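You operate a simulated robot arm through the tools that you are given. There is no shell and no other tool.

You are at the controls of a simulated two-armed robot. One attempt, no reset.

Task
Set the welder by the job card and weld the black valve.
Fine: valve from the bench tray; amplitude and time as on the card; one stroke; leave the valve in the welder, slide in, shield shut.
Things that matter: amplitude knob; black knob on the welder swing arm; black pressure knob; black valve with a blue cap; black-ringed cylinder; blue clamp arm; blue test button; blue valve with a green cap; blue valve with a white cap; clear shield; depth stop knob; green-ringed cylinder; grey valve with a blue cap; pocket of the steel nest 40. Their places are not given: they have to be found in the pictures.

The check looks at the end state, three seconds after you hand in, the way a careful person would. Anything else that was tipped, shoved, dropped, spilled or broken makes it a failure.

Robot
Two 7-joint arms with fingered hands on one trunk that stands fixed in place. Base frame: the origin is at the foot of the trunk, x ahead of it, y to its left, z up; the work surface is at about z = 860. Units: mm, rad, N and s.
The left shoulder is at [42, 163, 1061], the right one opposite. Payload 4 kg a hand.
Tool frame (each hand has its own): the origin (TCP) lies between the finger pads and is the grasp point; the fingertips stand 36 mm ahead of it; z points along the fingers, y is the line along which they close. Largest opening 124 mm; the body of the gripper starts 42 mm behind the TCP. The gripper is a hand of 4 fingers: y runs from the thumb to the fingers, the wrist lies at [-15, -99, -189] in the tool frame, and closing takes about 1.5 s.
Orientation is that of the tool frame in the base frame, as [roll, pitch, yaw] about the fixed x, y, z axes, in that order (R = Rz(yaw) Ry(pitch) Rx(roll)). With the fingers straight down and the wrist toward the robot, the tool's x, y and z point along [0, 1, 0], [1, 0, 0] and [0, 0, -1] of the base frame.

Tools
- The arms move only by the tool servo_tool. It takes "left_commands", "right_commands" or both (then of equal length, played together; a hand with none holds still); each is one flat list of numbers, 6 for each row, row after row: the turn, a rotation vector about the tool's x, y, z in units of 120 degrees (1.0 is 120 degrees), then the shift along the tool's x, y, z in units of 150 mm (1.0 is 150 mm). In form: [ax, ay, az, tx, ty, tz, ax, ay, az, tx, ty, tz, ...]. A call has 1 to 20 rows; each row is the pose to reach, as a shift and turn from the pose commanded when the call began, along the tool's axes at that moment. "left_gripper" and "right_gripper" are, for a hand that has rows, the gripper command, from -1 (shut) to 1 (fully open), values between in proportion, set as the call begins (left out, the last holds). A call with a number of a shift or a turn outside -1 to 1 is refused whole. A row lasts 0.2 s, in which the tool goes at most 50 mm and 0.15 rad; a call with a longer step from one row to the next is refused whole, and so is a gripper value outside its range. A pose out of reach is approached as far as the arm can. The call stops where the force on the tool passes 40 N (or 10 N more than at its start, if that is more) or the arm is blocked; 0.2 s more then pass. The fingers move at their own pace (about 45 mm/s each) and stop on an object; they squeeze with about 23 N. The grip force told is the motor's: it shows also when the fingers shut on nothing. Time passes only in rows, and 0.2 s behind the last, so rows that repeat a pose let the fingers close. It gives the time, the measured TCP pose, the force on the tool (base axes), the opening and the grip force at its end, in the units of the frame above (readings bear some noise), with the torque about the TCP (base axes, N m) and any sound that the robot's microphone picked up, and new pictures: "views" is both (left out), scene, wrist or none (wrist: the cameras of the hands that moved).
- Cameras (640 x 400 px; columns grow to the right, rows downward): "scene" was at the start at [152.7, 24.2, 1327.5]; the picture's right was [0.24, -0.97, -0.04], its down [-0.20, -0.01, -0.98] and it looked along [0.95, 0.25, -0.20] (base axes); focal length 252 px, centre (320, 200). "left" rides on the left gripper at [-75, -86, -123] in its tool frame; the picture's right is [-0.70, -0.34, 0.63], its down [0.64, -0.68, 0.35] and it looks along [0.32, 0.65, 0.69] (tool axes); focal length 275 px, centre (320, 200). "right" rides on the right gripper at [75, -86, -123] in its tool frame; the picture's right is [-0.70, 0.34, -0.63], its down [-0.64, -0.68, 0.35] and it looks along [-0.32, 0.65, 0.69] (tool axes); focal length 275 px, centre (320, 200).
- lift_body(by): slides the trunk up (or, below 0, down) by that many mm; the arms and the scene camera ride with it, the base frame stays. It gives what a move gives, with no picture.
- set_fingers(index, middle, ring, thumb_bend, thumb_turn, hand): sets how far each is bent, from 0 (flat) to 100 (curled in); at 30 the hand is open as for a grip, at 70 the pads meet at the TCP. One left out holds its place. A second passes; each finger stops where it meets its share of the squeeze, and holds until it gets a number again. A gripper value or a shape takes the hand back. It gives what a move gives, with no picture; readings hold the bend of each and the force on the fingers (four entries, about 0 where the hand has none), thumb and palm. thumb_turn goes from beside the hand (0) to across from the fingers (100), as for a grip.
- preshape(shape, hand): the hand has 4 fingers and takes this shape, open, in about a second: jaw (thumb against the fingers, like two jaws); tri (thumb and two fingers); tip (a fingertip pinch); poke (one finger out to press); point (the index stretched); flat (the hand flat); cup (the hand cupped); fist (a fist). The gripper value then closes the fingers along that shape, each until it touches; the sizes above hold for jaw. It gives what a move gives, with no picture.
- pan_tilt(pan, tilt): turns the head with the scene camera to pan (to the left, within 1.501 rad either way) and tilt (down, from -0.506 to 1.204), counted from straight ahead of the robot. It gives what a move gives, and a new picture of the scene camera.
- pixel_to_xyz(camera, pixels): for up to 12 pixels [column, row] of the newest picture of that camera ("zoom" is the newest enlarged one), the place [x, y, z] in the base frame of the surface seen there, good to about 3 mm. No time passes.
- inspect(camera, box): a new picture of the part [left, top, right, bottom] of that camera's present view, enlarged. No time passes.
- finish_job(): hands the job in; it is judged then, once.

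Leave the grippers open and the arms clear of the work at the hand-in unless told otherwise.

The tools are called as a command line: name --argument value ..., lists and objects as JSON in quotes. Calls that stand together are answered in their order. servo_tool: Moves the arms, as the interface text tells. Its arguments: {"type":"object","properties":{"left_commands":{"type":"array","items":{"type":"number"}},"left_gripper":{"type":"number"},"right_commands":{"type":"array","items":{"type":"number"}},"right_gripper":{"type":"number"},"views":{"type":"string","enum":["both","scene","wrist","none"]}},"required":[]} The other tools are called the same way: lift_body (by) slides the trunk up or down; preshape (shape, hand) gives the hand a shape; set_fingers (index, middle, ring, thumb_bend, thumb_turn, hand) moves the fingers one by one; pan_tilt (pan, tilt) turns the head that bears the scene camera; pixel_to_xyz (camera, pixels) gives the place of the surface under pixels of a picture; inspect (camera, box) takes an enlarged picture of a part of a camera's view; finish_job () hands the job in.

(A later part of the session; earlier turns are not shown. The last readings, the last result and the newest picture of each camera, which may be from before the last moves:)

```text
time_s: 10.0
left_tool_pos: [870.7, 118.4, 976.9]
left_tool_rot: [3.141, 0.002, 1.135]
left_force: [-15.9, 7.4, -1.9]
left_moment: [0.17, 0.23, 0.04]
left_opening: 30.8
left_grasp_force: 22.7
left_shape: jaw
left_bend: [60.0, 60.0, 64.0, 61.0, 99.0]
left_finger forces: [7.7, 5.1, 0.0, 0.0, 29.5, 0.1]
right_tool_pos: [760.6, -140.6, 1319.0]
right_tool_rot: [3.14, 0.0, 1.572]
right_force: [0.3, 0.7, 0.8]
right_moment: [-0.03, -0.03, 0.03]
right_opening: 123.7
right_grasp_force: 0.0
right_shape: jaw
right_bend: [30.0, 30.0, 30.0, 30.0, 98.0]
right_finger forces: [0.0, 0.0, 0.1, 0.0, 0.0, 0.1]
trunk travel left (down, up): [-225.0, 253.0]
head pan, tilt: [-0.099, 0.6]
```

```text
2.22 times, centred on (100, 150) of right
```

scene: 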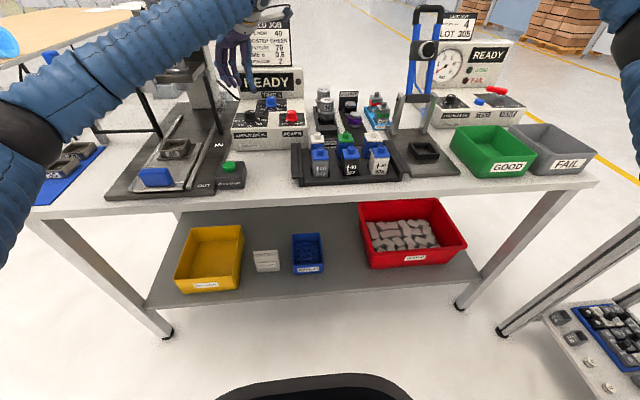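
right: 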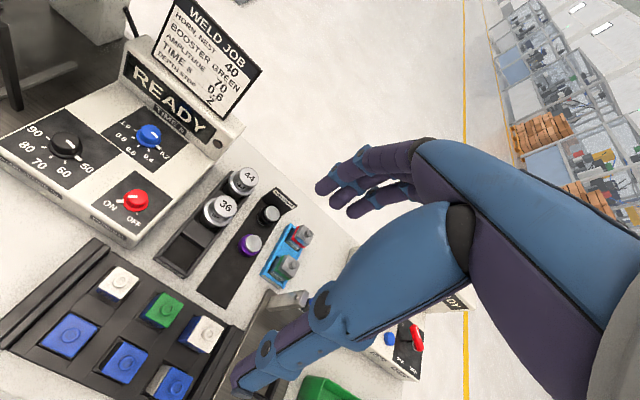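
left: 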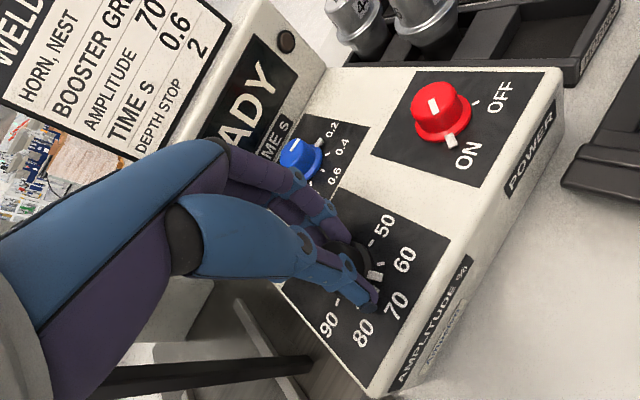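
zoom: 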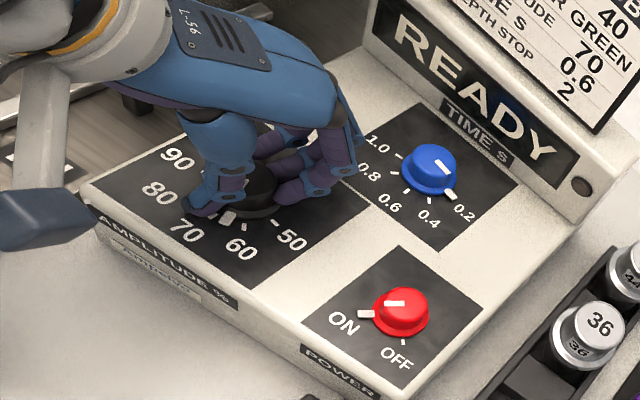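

The knob follows the hand without slipping: the nub now sits midway between 60 and 70 after 70°. The scale has 45° per tick, so I turn another 20°.

servo_tool --left_commands '[0, 0, 0.056, 0, 0, 0, 0, 0, 0.111, 0, 0, 0, 0, 0, 0.167, 0, 0, 0, 0, 0, 0.167, 0, 0, 0]' --views "wrist"

inspect --camera "left" --box '[300, 200, 440, 330]'

inspect --camera "right" --box '[20, 100, 140, 190]'

```text
time_s: 11.0
left_tool_pos: [869.5, 116.9, 979.0]
left_tool_rot: [3.139, -0.001, 0.786]
left_force: [-14.0, 4.8, -14.2]
left_moment: [0.05, 0.13, 0.01]
left_opening: 30.3
left_grasp_force: 23.4
left_shape: jaw
left_bend: [60.0, 60.0, 64.0, 61.0, 98.0]
left_finger forces: [7.9, 4.0, 0.0, 0.0, 21.4, 0.0]
right_tool_pos: [759.9, -143.2, 1320.1]
right_tool_rot: [3.141, 0.002, 1.571]
right_force: [0.1, -0.6, 0.4]
right_moment: [0.0, 0.01, -0.02]
right_opening: 123.7
right_grasp_force: 0.0
right_shape: jaw
right_bend: [30.0, 30.0, 30.0, 30.0, 98.0]
right_finger forces: [0.0, 0.0, 0.1, 0.1, 0.0, 0.0]
trunk travel left (down, up): [-225.0, 253.0]
head pan, tilt: [-0.099, 0.6]
```

left: 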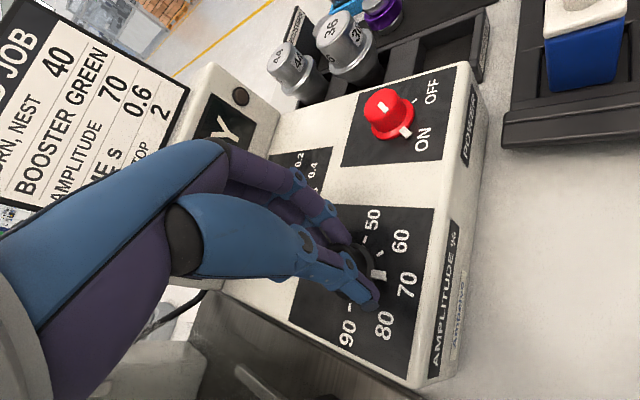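

```text
3.08 times, centred on (370, 265) of left
```

zoom: 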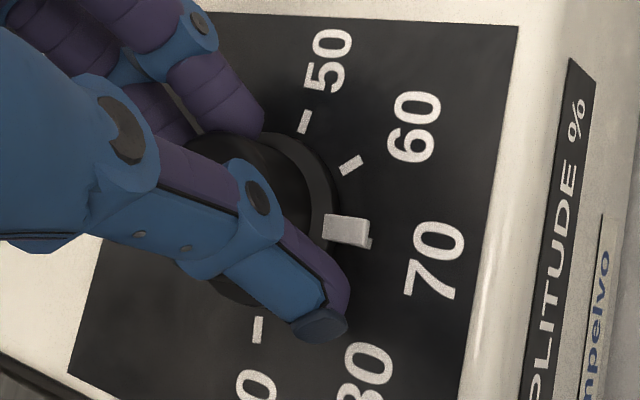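

```text
4.44 times, centred on (80, 145) of right
```

zoom: 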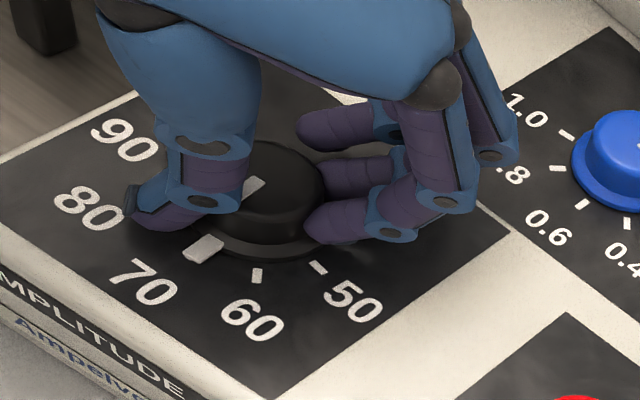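

The nub now covers the 70 tick. I open the fingers and lift straight up to check.

servo_tool --left_commands '[0, 0, 0, 0, 0, 0, 0, 0, 0, 0, 0, 0, 0, 0, 0, 0, 0, 0, 0, 0, 0, 0, 0, 0]' --left_gripper -0.1 --views "none"

servo_tool --left_commands '[0, 0, 0, 0, 0, -0.15, 0, 0, 0, 0, 0, -0.4, 0, 0, 0, 0, 0, -0.65, 0, 0, 0, 0, 0, -0.65]' --views "wrist"

inspect --camera "left" --box '[320, 160, 480, 320]'

inspect --camera "right" --box '[10, 100, 170, 200]'

```text
time_s: 12.0
left_tool_pos: [871.1, 118.6, 978.6]
left_tool_rot: [3.139, -0.001, 0.787]
left_force: [0.3, -0.3, -0.3]
left_moment: [-0.01, -0.03, -0.01]
left_opening: 55.4
left_grasp_force: 0.1
left_shape: jaw
left_bend: [44.0, 48.0, 46.0, 57.0, 100.0]
left_finger forces: [0.0, 0.0, 0.0, 0.0, 0.0, 0.0]
right_tool_pos: [759.2, -141.2, 1319.1]
right_tool_rot: [-3.141, -0.001, 1.569]
right_force: [-0.1, 0.6, 0.3]
right_moment: [-0.02, 0.07, 0.04]
right_opening: 123.8
right_grasp_force: 0.1
right_shape: jaw
right_bend: [30.0, 30.0, 30.0, 30.0, 98.0]
right_finger forces: [0.0, 0.0, 0.1, 0.1, 0.0, 0.0]
trunk travel left (down, up): [-225.0, 253.0]
head pan, tilt: [-0.099, 0.6]
```

```text
time_s: 13.0
left_tool_pos: [870.5, 120.4, 1074.3]
left_tool_rot: [-3.141, 0.003, 0.785]
left_force: [-0.5, 0.9, -0.2]
left_moment: [-0.05, -0.03, -0.03]
left_opening: 55.5
left_grasp_force: 0.0
left_shape: jaw
left_bend: [44.0, 48.0, 46.0, 57.0, 100.0]
left_finger forces: [0.0, 0.0, 0.1, 0.1, 0.0, 0.0]
right_tool_pos: [762.0, -142.0, 1318.1]
right_tool_rot: [-3.14, 0.0, 1.569]
right_force: [-0.4, 0.1, -0.4]
right_moment: [0.01, -0.01, -0.01]
right_opening: 123.6
right_grasp_force: 0.1
right_shape: jaw
right_bend: [30.0, 30.0, 30.0, 30.0, 98.0]
right_finger forces: [0.0, 0.1, 0.0, 0.0, 0.0, 0.0]
trunk travel left (down, up): [-225.0, 253.0]
head pan, tilt: [-0.099, 0.6]
```

left: 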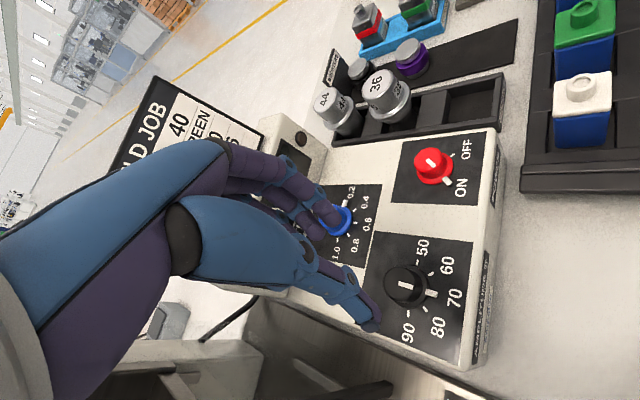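

```text
2.50 times, centred on (400, 240) of left
```

zoom: 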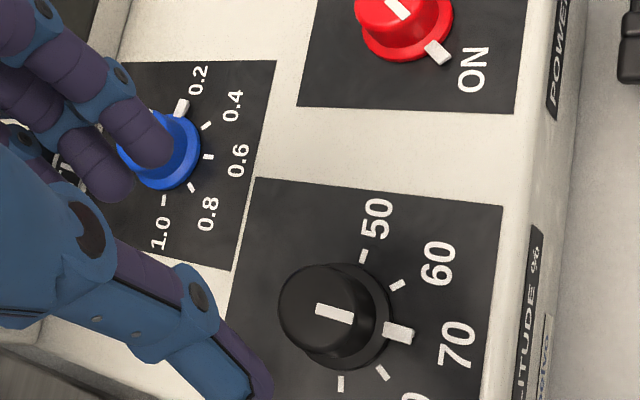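

```text
4.00 times, centred on (90, 150) of right
```

zoom: 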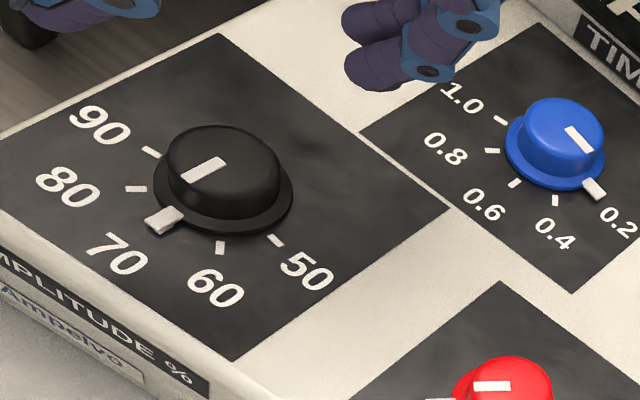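

I verify the nub position against the earlier measured 70 tick (846.9,122.8).

pixel_to_xyz --camera "right" --pixels '[[50, 155.5], [53, 154], [65, 162], [44, 147.3], [78.5, 160], [48, 138]]'

pixel_to_xyz --camera "left" --pixels '[[431, 293], [427, 292], [431, 274], [425, 309], [417, 262], [408, 313], [403, 285]]'

inspect --camera "left" --box '[380, 240, 460, 320]'

```text
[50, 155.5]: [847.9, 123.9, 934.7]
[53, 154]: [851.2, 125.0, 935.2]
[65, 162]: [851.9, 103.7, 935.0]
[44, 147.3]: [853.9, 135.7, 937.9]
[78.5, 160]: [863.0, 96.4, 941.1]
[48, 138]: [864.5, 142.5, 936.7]
```

```text
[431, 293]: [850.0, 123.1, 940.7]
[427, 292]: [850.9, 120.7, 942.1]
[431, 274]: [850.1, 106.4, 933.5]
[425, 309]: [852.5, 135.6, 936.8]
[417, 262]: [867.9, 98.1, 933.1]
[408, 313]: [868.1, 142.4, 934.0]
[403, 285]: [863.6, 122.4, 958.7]
```

```text
5.00 times, centred on (420, 280) of left
```

zoom: 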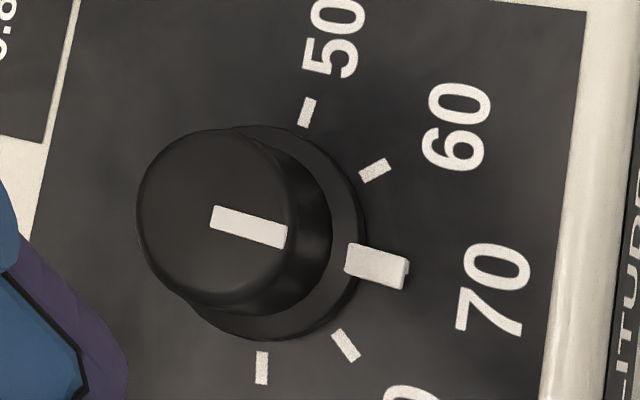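

Amplitude is on 70. Now I measure the time knob's panel corners and ticks for its exact centre.

pixel_to_xyz --camera "right" --pixels '[[101, 133.2], [137.7, 110.5], [188, 142.9], [150, 169], [149, 127], [144, 133], [154, 130], [135.3, 130.3], [138.7, 146]]'

inspect --camera "right" --box '[95, 100, 195, 175]'

```text
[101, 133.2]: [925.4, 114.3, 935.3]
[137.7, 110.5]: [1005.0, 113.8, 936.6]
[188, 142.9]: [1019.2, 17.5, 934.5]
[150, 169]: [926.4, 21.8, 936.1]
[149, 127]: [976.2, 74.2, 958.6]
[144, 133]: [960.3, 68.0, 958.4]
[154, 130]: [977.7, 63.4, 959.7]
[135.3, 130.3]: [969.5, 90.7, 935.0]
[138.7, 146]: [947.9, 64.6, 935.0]
```

```text
5.33 times, centred on (145, 138) of right
```

zoom: 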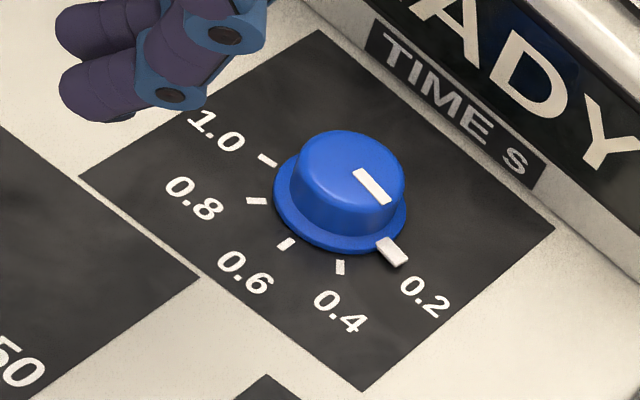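

The time knob centre is about (970,66). It lies farther away, so I check the display/card positions to choose a tilted approach.

pixel_to_xyz --camera "scene" --pixels '[[243, 60], [288, 60], [265, 24], [243, 80], [295, 80], [268, 102], [240, 100], [300, 95]]'

inspect --camera "scene" --box '[200, 0, 320, 160]'

```text
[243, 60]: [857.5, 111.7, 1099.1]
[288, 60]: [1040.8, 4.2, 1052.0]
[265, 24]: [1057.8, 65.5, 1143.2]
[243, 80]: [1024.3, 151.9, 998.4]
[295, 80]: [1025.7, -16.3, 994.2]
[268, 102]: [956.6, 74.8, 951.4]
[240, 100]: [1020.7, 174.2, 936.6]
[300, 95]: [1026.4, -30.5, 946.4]
```

```text
2.50 times, centred on (260, 80) of scene
```

zoom: 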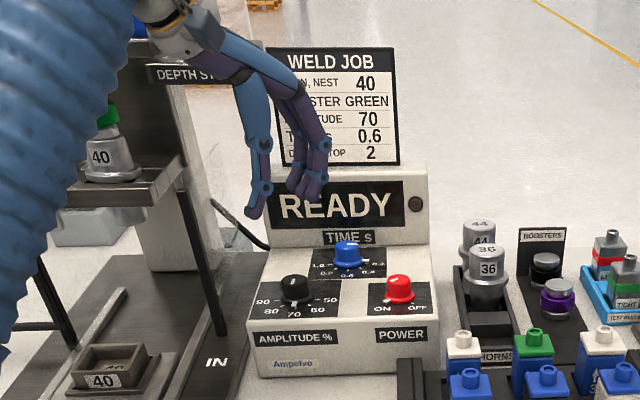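

I tilt the hand 40° about its closing line (fingers pointing forward-down) for reach, and move above the time knob at about z 1030.

servo_tool --left_commands '[0, 0.0556, 0, 0.0165, 0.1198, 0.0488, 0, 0.1111, 0, 0.0331, 0.2396, 0.0977, 0, 0.1667, 0, 0.0497, 0.3594, 0.1465, 0, 0.2222, 0, 0.0662, 0.4791, 0.1953, 0, 0.2778, 0, 0.0828, 0.5989, 0.2442, 0, 0.3333, 0, 0.0993, 0.7187, 0.293, 0, 0.3333, 0, 0.0993, 0.7187, 0.293, 0, 0.3333, 0, 0.0993, 0.7187, 0.293]' --left_gripper -0.15 --views "both"

inspect --camera "right" --box '[60, 40, 240, 190]'

```text
time_s: 14.8
left_tool_pos: [957.9, 51.4, 1031.4]
left_tool_rot: [3.141, -0.699, 0.786]
left_force: [-0.2, -0.3, 0.1]
left_moment: [0.0, -0.02, 0.01]
left_opening: 52.8
left_grasp_force: 0.0
left_shape: jaw
left_bend: [45.0, 49.0, 47.0, 58.0, 100.0]
left_finger forces: [0.0, 0.0, 0.0, 0.0, 0.1, 0.0]
right_tool_pos: [761.3, -142.1, 1317.8]
right_tool_rot: [-3.14, 0.001, 1.572]
right_force: [0.4, -0.2, 0.2]
right_moment: [0.0, -0.03, 0.02]
right_opening: 123.8
right_grasp_force: 0.1
right_shape: jaw
right_bend: [30.0, 30.0, 30.0, 30.0, 98.0]
right_finger forces: [0.1, 0.1, 0.0, 0.1, 0.1, 0.0]
trunk travel left (down, up): [-225.0, 253.0]
head pan, tilt: [-0.099, 0.6]
```

scene: 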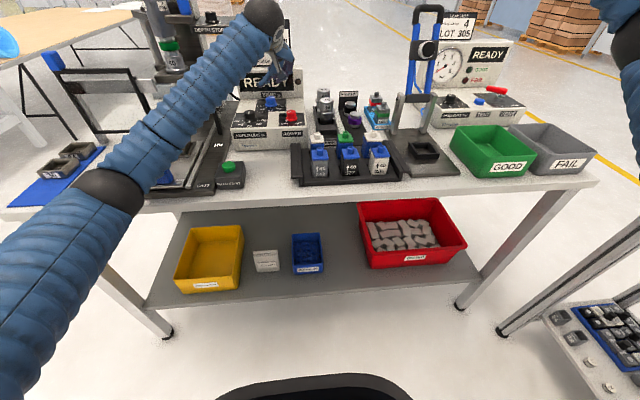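
left: 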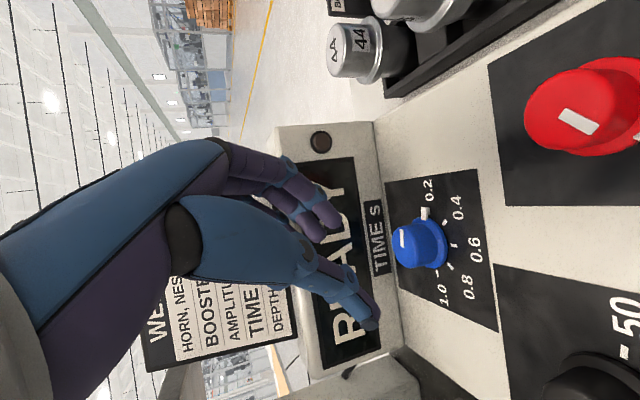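

```text
2.67 times, centred on (150, 115) of right
```

zoom: 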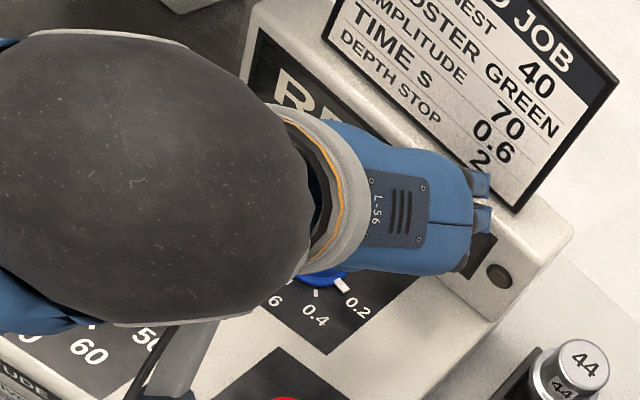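

The hand reached the tilted pose above the time knob. I zoom in and measure the knob from this closer view.

inspect --camera "left" --box '[370, 160, 510, 330]'

pixel_to_xyz --camera "left" --pixels '[[403, 242], [400, 230], [402, 255], [425, 213], [448, 226], [455, 245], [449, 268], [440, 275], [340, 225], [325, 235], [372, 325], [420, 243]]'

```text
2.35 times, centred on (440, 245) of left
```

zoom: 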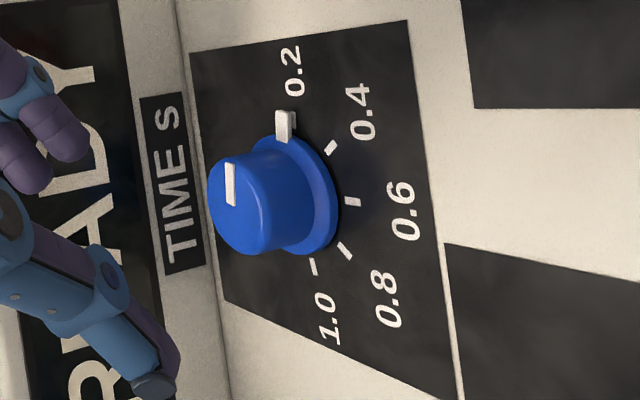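

```text
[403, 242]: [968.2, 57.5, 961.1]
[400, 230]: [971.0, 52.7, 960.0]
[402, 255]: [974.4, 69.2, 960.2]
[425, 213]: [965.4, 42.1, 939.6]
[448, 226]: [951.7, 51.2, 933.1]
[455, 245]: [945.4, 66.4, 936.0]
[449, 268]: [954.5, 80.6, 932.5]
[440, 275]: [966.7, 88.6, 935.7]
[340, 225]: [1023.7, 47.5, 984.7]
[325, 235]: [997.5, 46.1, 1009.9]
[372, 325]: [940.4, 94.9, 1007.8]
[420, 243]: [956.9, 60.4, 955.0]
```

The knob centre comes out at about (969,65.7). I go straight down 55 mm so that the fingertips straddle the knob just above the panel.

servo_tool --left_commands '[0, 0, 0, -0.07, -0.002, 0.073, 0, 0, 0, -0.14, -0.005, 0.146, 0, 0, 0, -0.2, -0.007, 0.209, 0, 0, 0, -0.23, -0.009, 0.24, 0, 0, 0, -0.254, -0.009, 0.265, 0, 0, 0, -0.254, -0.009, 0.265]' --views "wrist"

inspect --camera "left" --box '[290, 160, 450, 320]'

inspect --camera "right" --box '[60, 40, 240, 190]'

```text
time_s: 16.2
left_tool_pos: [953.3, 51.1, 974.7]
left_tool_rot: [3.14, -0.696, 0.785]
left_force: [-0.2, 0.4, -0.7]
left_moment: [-0.03, 0.0, -0.03]
left_opening: 53.0
left_grasp_force: 0.1
left_shape: jaw
left_bend: [45.0, 49.0, 47.0, 58.0, 100.0]
left_finger forces: [0.0, 0.0, 0.0, 0.1, 0.0, 0.1]
right_tool_pos: [762.2, -141.5, 1317.3]
right_tool_rot: [-3.141, 0.0, 1.57]
right_force: [0.9, -0.1, 0.2]
right_moment: [0.0, 0.04, 0.01]
right_opening: 123.7
right_grasp_force: 0.1
right_shape: jaw
right_bend: [30.0, 30.0, 30.0, 30.0, 98.0]
right_finger forces: [0.0, 0.0, 0.0, 0.0, 0.0, 0.1]
trunk travel left (down, up): [-225.0, 253.0]
head pan, tilt: [-0.099, 0.6]
```

left: 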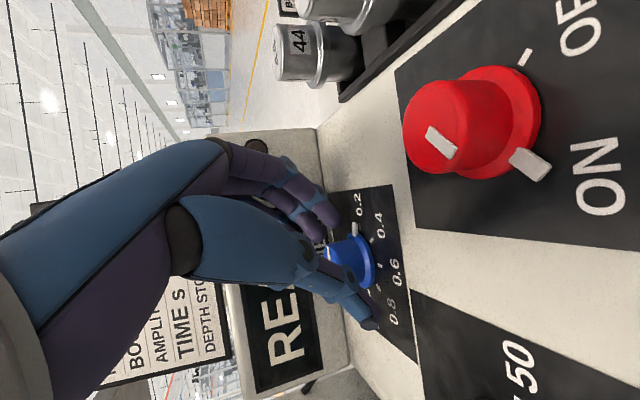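

```text
2.50 times, centred on (370, 240) of left
```

zoom: 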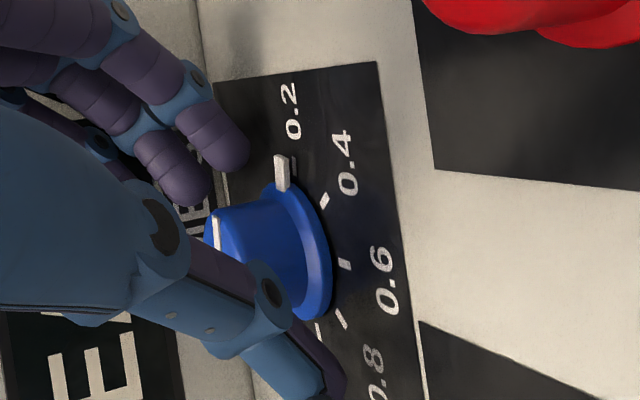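

```text
2.67 times, centred on (150, 115) of right
```

zoom: 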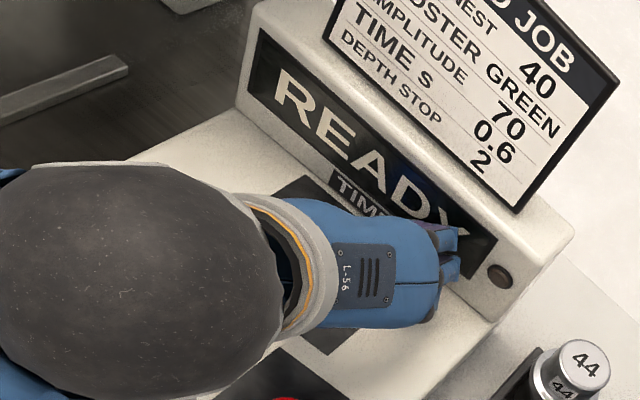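

The index tip is close to the white nub. I check heights of the tips, the nub, and the knob top.

pixel_to_xyz --camera "left" --pixels '[[336, 224], [340, 218], [333, 228], [320, 240], [355, 224], [355, 232], [376, 314], [330, 250], [372, 306], [368, 240]]'

```text
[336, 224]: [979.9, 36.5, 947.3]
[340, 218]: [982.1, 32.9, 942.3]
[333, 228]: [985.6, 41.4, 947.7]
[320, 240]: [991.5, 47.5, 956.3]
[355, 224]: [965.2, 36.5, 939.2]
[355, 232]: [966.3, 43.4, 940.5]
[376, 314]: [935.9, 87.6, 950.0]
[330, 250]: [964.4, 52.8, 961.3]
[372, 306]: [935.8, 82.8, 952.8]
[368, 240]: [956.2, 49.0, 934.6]
```

Index tip height (≈942–947) is just above the nub top (≈940.5). I raise the hand 4 mm and then close the fingers on the knob.

servo_tool --left_commands '[0, 0, 0, 0.0171, 0, -0.0204, 0, 0, 0, 0.0171, 0, -0.0204]' --views "none"

servo_tool --left_commands '[0, 0, 0, 0, 0, 0, 0, 0, 0, 0, 0, 0, 0, 0, 0, 0, 0, 0, 0, 0, 0, 0, 0, 0, 0, 0, 0, 0, 0, 0, 0, 0, 0, 0, 0, 0]' --left_gripper -1 --views "wrist"

inspect --camera "left" --box '[290, 160, 450, 320]'

```text
time_s: 16.8
left_tool_pos: [953.3, 48.7, 980.1]
left_tool_rot: [3.141, -0.696, 0.786]
left_force: [0.6, -0.5, 0.5]
left_moment: [0.0, 0.02, 0.0]
left_opening: 52.8
left_grasp_force: 0.1
left_shape: jaw
left_bend: [45.0, 49.0, 47.0, 58.0, 100.0]
left_finger forces: [0.0, 0.0, 0.0, 0.1, 0.1, 0.1]
right_tool_pos: [761.7, -140.7, 1318.3]
right_tool_rot: [-3.138, 0.001, 1.571]
right_force: [-0.7, 0.5, -0.2]
right_moment: [-0.02, -0.01, -0.01]
right_opening: 123.7
right_grasp_force: 0.0
right_shape: jaw
right_bend: [30.0, 30.0, 30.0, 30.0, 98.0]
right_finger forces: [0.0, 0.1, 0.0, 0.1, 0.0, 0.0]
trunk travel left (down, up): [-225.0, 253.0]
head pan, tilt: [-0.099, 0.6]
```

```text
time_s: 18.2
left_tool_pos: [952.8, 50.7, 979.1]
left_tool_rot: [3.14, -0.699, 0.788]
left_force: [-4.4, 0.6, 1.1]
left_moment: [-0.06, -0.07, 0.01]
left_opening: 24.2
left_grasp_force: 22.3
left_shape: jaw
left_bend: [58.0, 59.0, 64.0, 65.0, 100.0]
left_finger forces: [11.0, 7.5, 0.0, 0.0, 21.2, 0.0]
right_tool_pos: [760.3, -141.6, 1318.4]
right_tool_rot: [3.141, 0.0, 1.572]
right_force: [0.2, 1.3, -0.4]
right_moment: [0.01, -0.01, 0.01]
right_opening: 124.0
right_grasp_force: 0.1
right_shape: jaw
right_bend: [30.0, 30.0, 30.0, 30.0, 98.0]
right_finger forces: [0.0, 0.1, 0.0, 0.0, 0.0, 0.0]
trunk travel left (down, up): [-225.0, 253.0]
head pan, tilt: [-0.099, 0.6]
```

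left: 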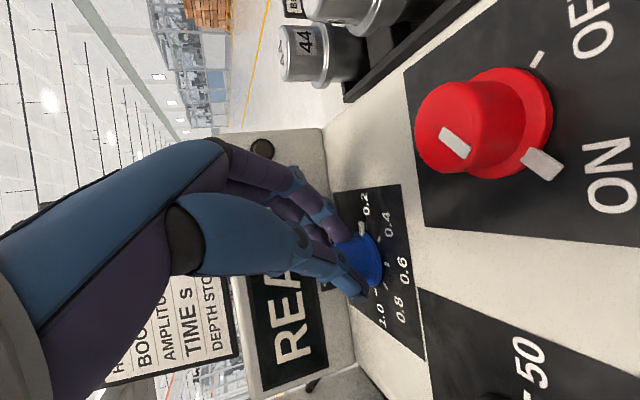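

```text
2.50 times, centred on (370, 240) of left
```

zoom: 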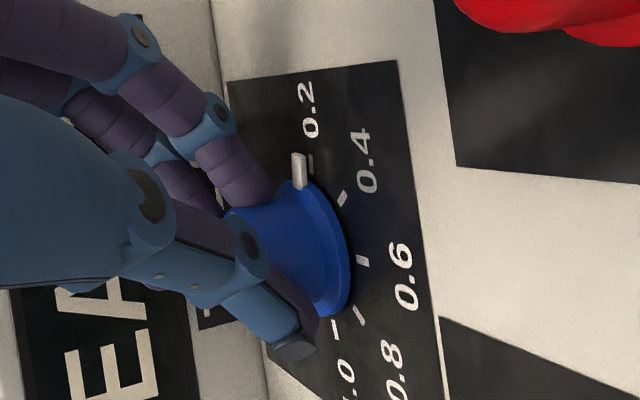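

The time knob is held by index, middle and thumb. I rotate the tilted hand 44° clockwise about the knob's vertical axis.

servo_tool --left_commands '[-0.0429, 0, 0.0511, 0.0011, -0.0197, 0.0009, -0.0857, 0, 0.1021, 0.0042, -0.039, 0.0035, -0.1286, 0, 0.1532, 0.0094, -0.0575, 0.0078, -0.1715, 0, 0.2043, 0.0165, -0.0749, 0.0138, -0.2143, 0, 0.2553, 0.0253, -0.0908, 0.0212, -0.2358, 0, 0.2809, 0.0304, -0.0982, 0.0255, -0.2358, 0, 0.2809, 0.0304, -0.0982, 0.0255]' --views "wrist"

inspect --camera "left" --box '[290, 160, 450, 320]'

inspect --camera "right" --box '[60, 40, 240, 190]'

```text
time_s: 19.8
left_tool_pos: [946.9, 66.2, 979.8]
left_tool_rot: [3.139, -0.7, 0.019]
left_force: [1.3, 7.8, 7.4]
left_moment: [0.0, -0.22, 0.21]
left_opening: 23.3
left_grasp_force: 23.0
left_shape: jaw
left_bend: [59.0, 59.0, 64.0, 65.0, 100.0]
left_finger forces: [10.1, 10.2, 0.0, 0.0, 24.1, 0.1]
right_tool_pos: [760.8, -141.1, 1320.0]
right_tool_rot: [-3.141, 0.001, 1.569]
right_force: [0.6, 0.3, -0.2]
right_moment: [-0.01, -0.03, 0.0]
right_opening: 123.7
right_grasp_force: 0.1
right_shape: jaw
right_bend: [30.0, 30.0, 30.0, 30.0, 98.0]
right_finger forces: [0.1, 0.0, 0.0, 0.0, 0.0, 0.1]
trunk travel left (down, up): [-225.0, 253.0]
head pan, tilt: [-0.099, 0.6]
```

left: 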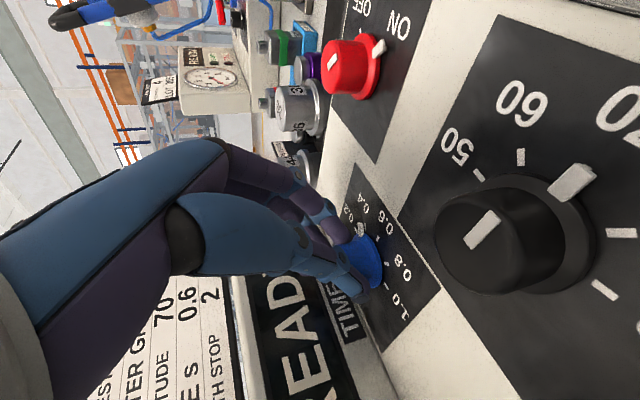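

```text
2.50 times, centred on (370, 240) of left
```

zoom: 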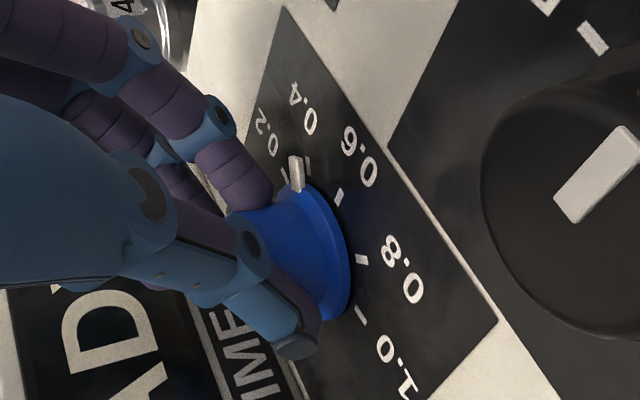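

```text
2.67 times, centred on (150, 115) of right
```

zoom: 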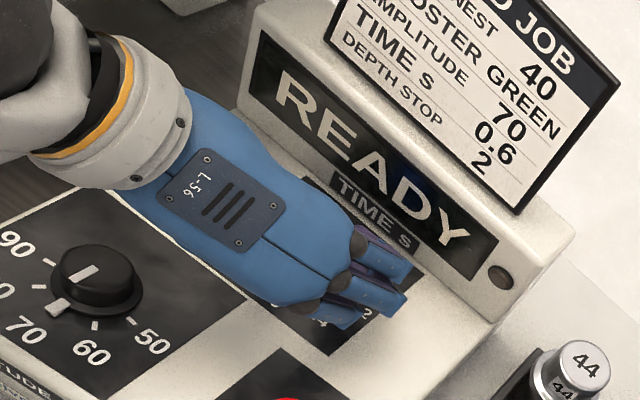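

The nub has moved to 0.4 with no slip. I open, lift 30 mm, and turn the hand back 44° for a second grip.

servo_tool --left_commands '[0, 0, 0, 0, 0, 0, 0, 0, 0, 0, 0, 0, 0, 0, 0, 0, 0, 0, 0, 0, 0, 0, 0, 0, 0, 0, 0, 0, 0, 0]' --left_gripper -0.15 --views "none"

servo_tool --left_commands '[0, 0, 0, 0.0643, 0, -0.0766, 0, 0, 0, 0.1286, 0, -0.1532, 0.0429, 0, -0.0511, 0.1297, 0.0197, -0.1523, 0.0857, 0, -0.1021, 0.1328, 0.039, -0.1497, 0.1286, 0, -0.1532, 0.138, 0.0575, -0.1454, 0.1715, 0, -0.2043, 0.1451, 0.0749, -0.1394, 0.2143, 0, -0.2553, 0.1539, 0.0908, -0.132, 0.2358, 0, -0.2809, 0.159, 0.0982, -0.1277, 0.2358, 0, -0.2809, 0.159, 0.0982, -0.1277]' --views "wrist"

inspect --camera "left" --box '[310, 160, 470, 320]'

```text
time_s: 21.0
left_tool_pos: [947.8, 64.8, 978.5]
left_tool_rot: [3.14, -0.697, 0.018]
left_force: [0.0, 0.0, -0.7]
left_moment: [0.0, -0.02, 0.01]
left_opening: 52.2
left_grasp_force: 0.1
left_shape: jaw
left_bend: [45.0, 49.0, 47.0, 58.0, 100.0]
left_finger forces: [0.0, 0.1, 0.0, 0.1, 0.0, 0.1]
right_tool_pos: [761.8, -140.6, 1318.0]
right_tool_rot: [-3.14, -0.001, 1.573]
right_force: [0.7, 0.1, 0.7]
right_moment: [0.02, 0.05, 0.01]
right_opening: 123.7
right_grasp_force: 0.1
right_shape: jaw
right_bend: [30.0, 30.0, 30.0, 30.0, 98.0]
right_finger forces: [0.1, 0.0, 0.0, 0.1, 0.1, 0.1]
trunk travel left (down, up): [-225.0, 253.0]
head pan, tilt: [-0.099, 0.6]
```

```text
time_s: 23.0
left_tool_pos: [953.5, 49.5, 1009.4]
left_tool_rot: [3.141, -0.697, 0.787]
left_force: [-0.5, 0.2, -0.4]
left_moment: [0.0, 0.02, 0.02]
left_opening: 52.7
left_grasp_force: 0.0
left_shape: jaw
left_bend: [45.0, 49.0, 47.0, 58.0, 100.0]
left_finger forces: [0.0, 0.1, 0.1, 0.0, 0.1, 0.1]
right_tool_pos: [761.0, -141.8, 1318.8]
right_tool_rot: [3.142, 0.002, 1.569]
right_force: [0.4, -0.1, -0.7]
right_moment: [0.01, 0.04, 0.0]
right_opening: 123.7
right_grasp_force: 0.2
right_shape: jaw
right_bend: [30.0, 30.0, 30.0, 30.0, 98.0]
right_finger forces: [0.0, 0.1, 0.0, 0.0, 0.0, 0.0]
trunk travel left (down, up): [-225.0, 253.0]
head pan, tilt: [-0.099, 0.6]
```

left: 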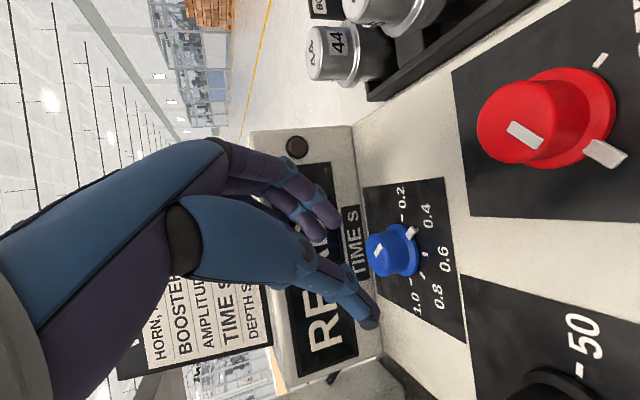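

```text
2.50 times, centred on (390, 240) of left
```

zoom: 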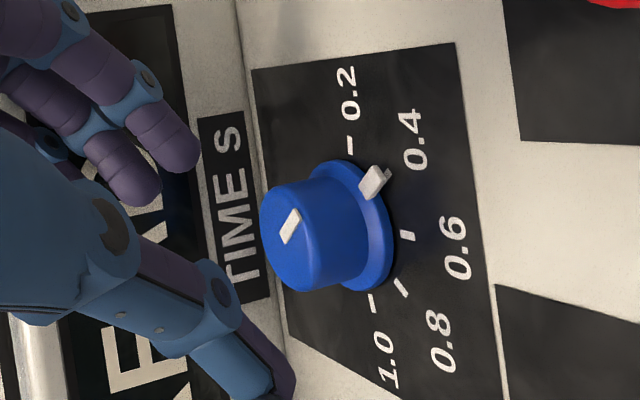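

The knob reads 0.4. I lower 30 mm and close again for the second 45° turn.

servo_tool --left_commands '[0, 0, 0, -0.0643, 0, 0.0766, 0, 0, 0, -0.1072, 0, 0.1277, 0, 0, 0, -0.1286, 0, 0.1532, 0, 0, 0, -0.1286, 0, 0.1532]' --views "none"

servo_tool --left_commands '[0, 0, 0, 0, 0, 0, 0, 0, 0, 0, 0, 0, 0, 0, 0, 0, 0, 0, 0, 0, 0, 0, 0, 0, 0, 0, 0, 0, 0, 0, 0, 0, 0, 0, 0, 0]' --left_gripper -1 --views "wrist"

inspect --camera "left" --box '[290, 160, 450, 320]'

```text
time_s: 24.0
left_tool_pos: [954.1, 49.2, 979.1]
left_tool_rot: [3.14, -0.696, 0.785]
left_force: [0.3, -0.2, 0.6]
left_moment: [-0.02, -0.01, -0.02]
left_opening: 52.6
left_grasp_force: 0.1
left_shape: jaw
left_bend: [45.0, 49.0, 47.0, 58.0, 100.0]
left_finger forces: [0.1, 0.0, 0.0, 0.1, 0.0, 0.0]
right_tool_pos: [761.5, -142.0, 1318.6]
right_tool_rot: [-3.139, 0.0, 1.572]
right_force: [0.4, 0.1, 0.1]
right_moment: [-0.02, 0.02, 0.05]
right_opening: 123.9
right_grasp_force: 0.1
right_shape: jaw
right_bend: [30.0, 30.0, 30.0, 30.0, 98.0]
right_finger forces: [0.0, 0.0, 0.0, 0.1, 0.1, 0.0]
trunk travel left (down, up): [-225.0, 253.0]
head pan, tilt: [-0.099, 0.6]
```

```text
time_s: 25.4
left_tool_pos: [953.2, 49.3, 978.9]
left_tool_rot: [3.141, -0.698, 0.787]
left_force: [-5.7, -1.2, -0.2]
left_moment: [-0.07, 0.06, 0.06]
left_opening: 23.4
left_grasp_force: 23.4
left_shape: jaw
left_bend: [59.0, 59.0, 65.0, 65.0, 100.0]
left_finger forces: [10.0, 6.1, 0.0, 0.1, 19.9, 0.1]
right_tool_pos: [762.1, -141.2, 1317.2]
right_tool_rot: [-3.14, 0.001, 1.57]
right_force: [0.4, -0.2, 1.0]
right_moment: [-0.02, 0.01, -0.01]
right_opening: 123.8
right_grasp_force: 0.0
right_shape: jaw
right_bend: [30.0, 30.0, 30.0, 30.0, 98.0]
right_finger forces: [0.0, 0.1, 0.0, 0.1, 0.0, 0.0]
trunk travel left (down, up): [-225.0, 253.0]
head pan, tilt: [-0.099, 0.6]
```

left: 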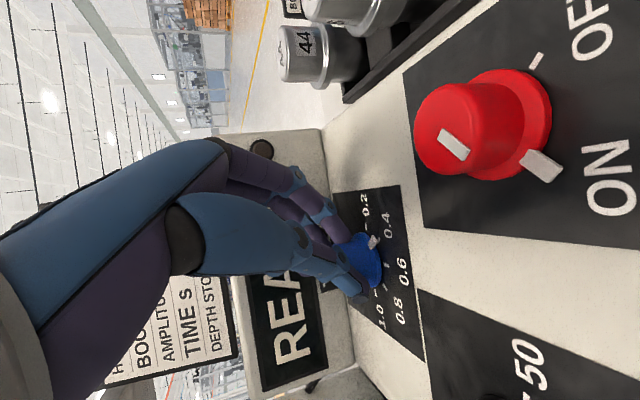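

```text
2.50 times, centred on (370, 240) of left
```

zoom: 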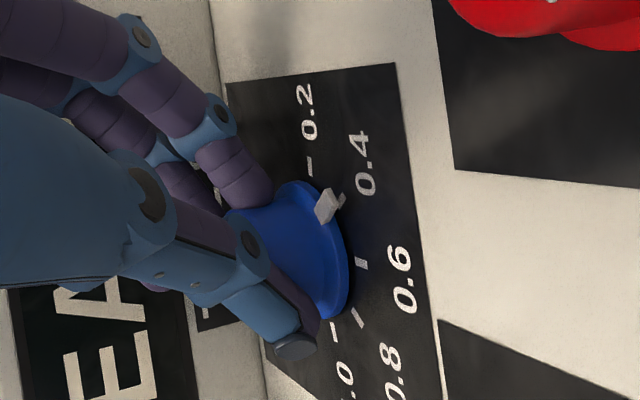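

Gripped again with the nub at 0.4. I rotate 46° clockwise to bring it to 0.6.

servo_tool --left_commands '[-0.0429, 0, 0.0511, 0.0011, -0.0197, 0.0009, -0.0857, 0, 0.1021, 0.0042, -0.039, 0.0035, -0.1286, 0, 0.1532, 0.0094, -0.0575, 0.0078, -0.1715, 0, 0.2043, 0.0165, -0.0749, 0.0138, -0.2143, 0, 0.2553, 0.0253, -0.0908, 0.0212, -0.2465, 0, 0.2936, 0.0331, -0.1017, 0.0277, -0.2465, 0, 0.2936, 0.0331, -0.1017, 0.0277]' --views "wrist"

inspect --camera "left" --box '[290, 160, 450, 320]'

```text
time_s: 27.0
left_tool_pos: [945.6, 67.4, 979.6]
left_tool_rot: [3.14, -0.699, -0.016]
left_force: [0.7, 4.3, 4.5]
left_moment: [0.0, -0.15, 0.15]
left_opening: 22.7
left_grasp_force: 23.3
left_shape: jaw
left_bend: [60.0, 60.0, 65.0, 65.0, 100.0]
left_finger forces: [9.1, 9.1, 0.0, 0.0, 19.3, 0.1]
right_tool_pos: [760.9, -139.9, 1319.9]
right_tool_rot: [-3.141, 0.0, 1.57]
right_force: [-0.6, -0.6, 1.1]
right_moment: [-0.02, 0.03, -0.03]
right_opening: 123.9
right_grasp_force: 0.1
right_shape: jaw
right_bend: [30.0, 30.0, 30.0, 30.0, 98.0]
right_finger forces: [0.1, 0.0, 0.0, 0.0, 0.1, 0.1]
trunk travel left (down, up): [-225.0, 253.0]
head pan, tilt: [-0.099, 0.6]
```

left: 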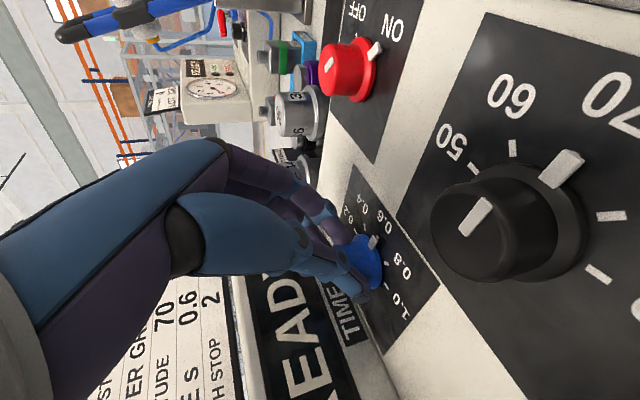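

```text
2.50 times, centred on (370, 240) of left
```

zoom: 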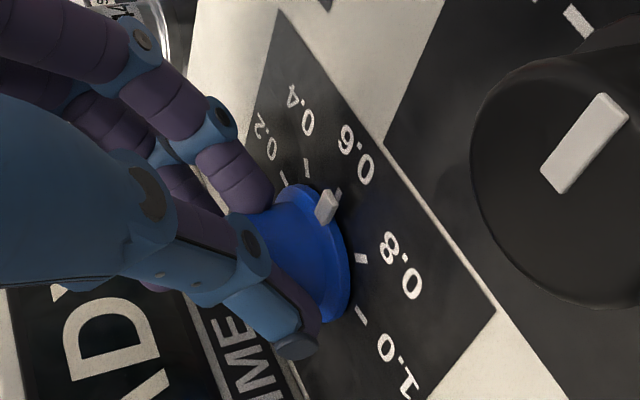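

The nub sits at 0.6. I open and lift 60 mm straight up to check it.

servo_tool --left_commands '[0, 0, 0, 0, 0, 0, 0, 0, 0, 0, 0, 0, 0, 0, 0, 0, 0, 0, 0, 0, 0, 0, 0, 0, 0, 0, 0, 0, 0, 0]' --left_gripper -0.15 --views "none"

servo_tool --left_commands '[0, 0, 0, 0.0643, 0, -0.0766, 0, 0, 0, 0.15, 0, -0.1787, 0, 0, 0, 0.2572, 0, -0.3064, 0, 0, 0, 0.2572, 0, -0.3064]' --views "wrist"

inspect --camera "left" --box '[350, 140, 510, 300]'

inspect --camera "right" --box '[60, 60, 220, 190]'

```text
time_s: 28.2
left_tool_pos: [946.6, 65.4, 979.4]
left_tool_rot: [3.14, -0.698, -0.017]
left_force: [0.0, 0.7, -0.2]
left_moment: [-0.03, -0.01, 0.01]
left_opening: 52.4
left_grasp_force: 0.1
left_shape: jaw
left_bend: [45.0, 49.0, 47.0, 58.0, 100.0]
left_finger forces: [0.0, 0.1, 0.0, 0.1, 0.1, 0.1]
right_tool_pos: [761.7, -142.3, 1319.2]
right_tool_rot: [-3.14, -0.001, 1.571]
right_force: [-0.4, -0.9, -0.1]
right_moment: [0.0, 0.01, -0.05]
right_opening: 123.3
right_grasp_force: 0.1
right_shape: jaw
right_bend: [30.0, 30.0, 30.0, 30.0, 98.0]
right_finger forces: [0.0, 0.1, 0.0, 0.0, 0.0, 0.1]
trunk travel left (down, up): [-225.0, 253.0]
head pan, tilt: [-0.099, 0.6]
```

```text
time_s: 29.2
left_tool_pos: [947.9, 65.5, 1038.7]
left_tool_rot: [-3.141, -0.696, -0.017]
left_force: [0.3, -1.1, -0.2]
left_moment: [-0.02, 0.01, -0.01]
left_opening: 52.5
left_grasp_force: 0.1
left_shape: jaw
left_bend: [45.0, 49.0, 47.0, 58.0, 100.0]
left_finger forces: [0.0, 0.0, 0.1, 0.1, 0.0, 0.0]
right_tool_pos: [761.8, -141.1, 1316.9]
right_tool_rot: [-3.14, -0.002, 1.57]
right_force: [-1.3, 0.9, 0.6]
right_moment: [0.01, 0.03, 0.04]
right_opening: 123.8
right_grasp_force: 0.0
right_shape: jaw
right_bend: [30.0, 30.0, 30.0, 30.0, 98.0]
right_finger forces: [0.1, 0.0, 0.0, 0.0, 0.0, 0.1]
trunk travel left (down, up): [-225.0, 253.0]
head pan, tilt: [-0.099, 0.6]
```

left: 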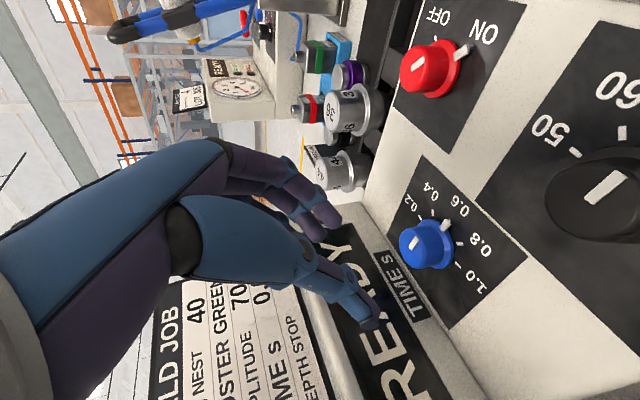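

```text
2.50 times, centred on (430, 220) of left
```

zoom: 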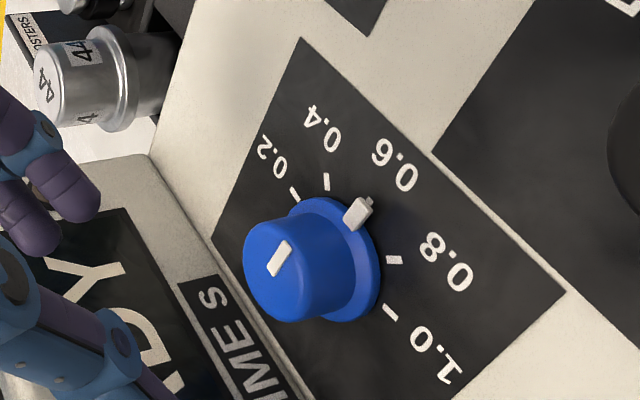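

```text
3.08 times, centred on (140, 125) of right
```

zoom: 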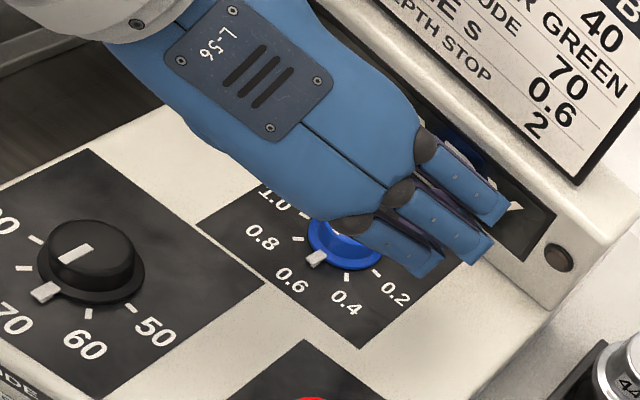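

Time reads 0.6 and amplitude 70. I now tilt the left hand back upright while retreating up and back, and move the right hand aside to the right to clear the tray area.

servo_tool --left_commands '[0, -0.0556, 0, -0.028, 0, -0.1395, 0, -0.1111, 0, -0.056, 0, -0.279, 0, -0.1667, 0, -0.084, 0, -0.4185, 0, -0.2222, 0, -0.112, 0, -0.558, 0, -0.2778, 0, -0.14, 0, -0.6975, 0, -0.3333, 0, -0.168, 0, -0.837, 0, -0.3333, 0, -0.168, 0, -0.837]' --right_commands '[0, 0, 0, -0.1667, 0, 0, 0, 0, 0, -0.3333, 0, 0, 0, 0, 0, -0.5, 0, 0, 0, 0, 0, -0.6667, 0, 0, 0, 0, 0, -0.8333, 0, 0, 0, 0, 0, -1.0, 0, 0, 0, 0, 0, -1.0, 0, 0]' --views "both"

inspect --camera "scene" --box '[220, 60, 320, 160]'

inspect --camera "left" --box '[330, 120, 530, 300]'

```text
time_s: 30.8
left_tool_pos: [848.1, 66.2, 1119.6]
left_tool_rot: [3.139, 0.002, -0.018]
left_force: [0.2, 0.1, -0.3]
left_moment: [0.0, -0.04, 0.0]
left_opening: 52.3
left_grasp_force: 0.0
left_shape: jaw
left_bend: [45.0, 49.0, 47.0, 58.0, 100.0]
left_finger forces: [0.0, 0.1, 0.1, 0.0, 0.0, 0.0]
right_tool_pos: [761.4, -291.4, 1318.3]
right_tool_rot: [-3.141, 0.0, 1.57]
right_force: [0.2, -0.4, 0.1]
right_moment: [0.0, -0.01, -0.01]
right_opening: 123.6
right_grasp_force: 0.0
right_shape: jaw
right_bend: [30.0, 30.0, 30.0, 30.0, 98.0]
right_finger forces: [0.0, 0.0, 0.0, 0.0, 0.0, 0.0]
trunk travel left (down, up): [-225.0, 253.0]
head pan, tilt: [-0.099, 0.6]
```

scene: 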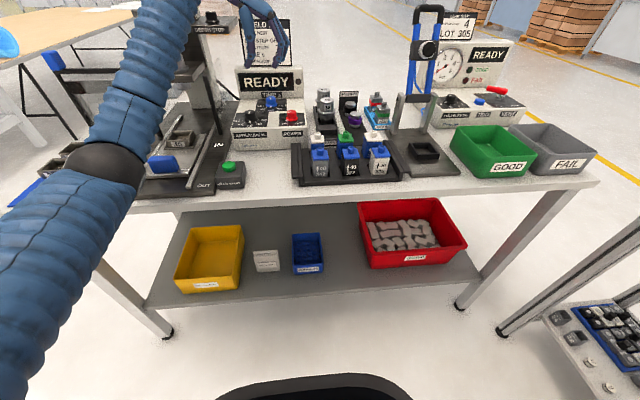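
right: 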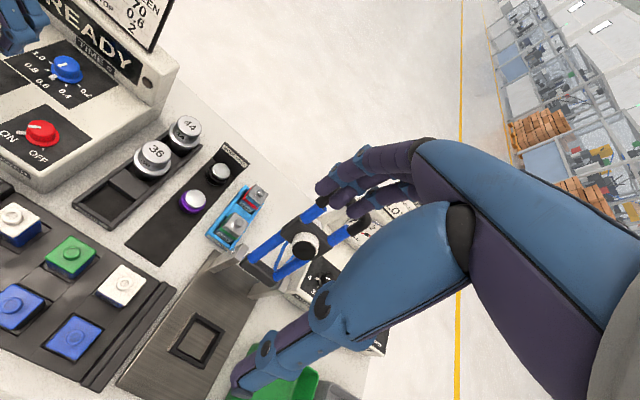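
left: 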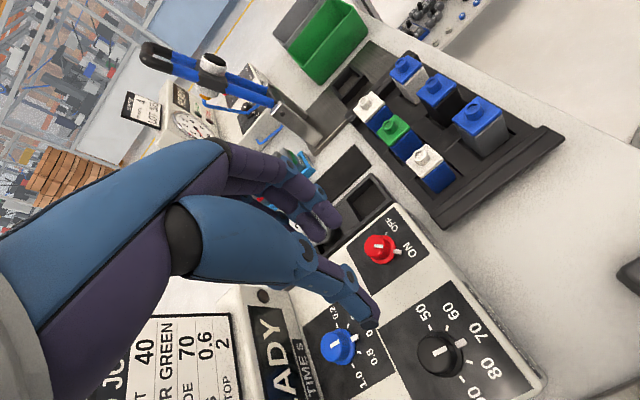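

```text
4.00 times, centred on (270, 110) of scene
```

zoom: 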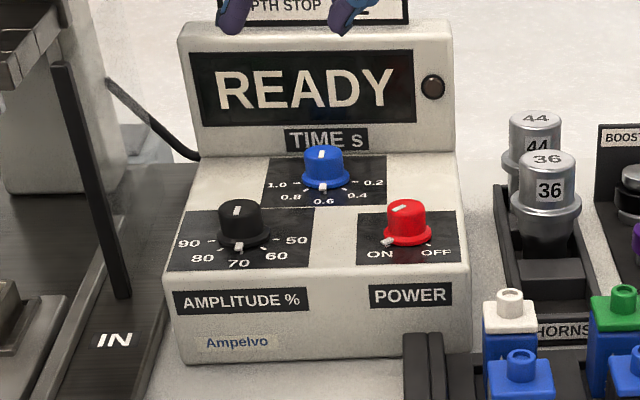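

```text
2.22 times, centred on (430, 210) of left
```

zoom: 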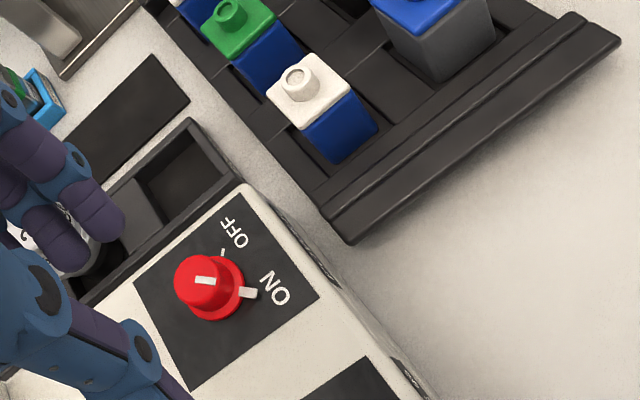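

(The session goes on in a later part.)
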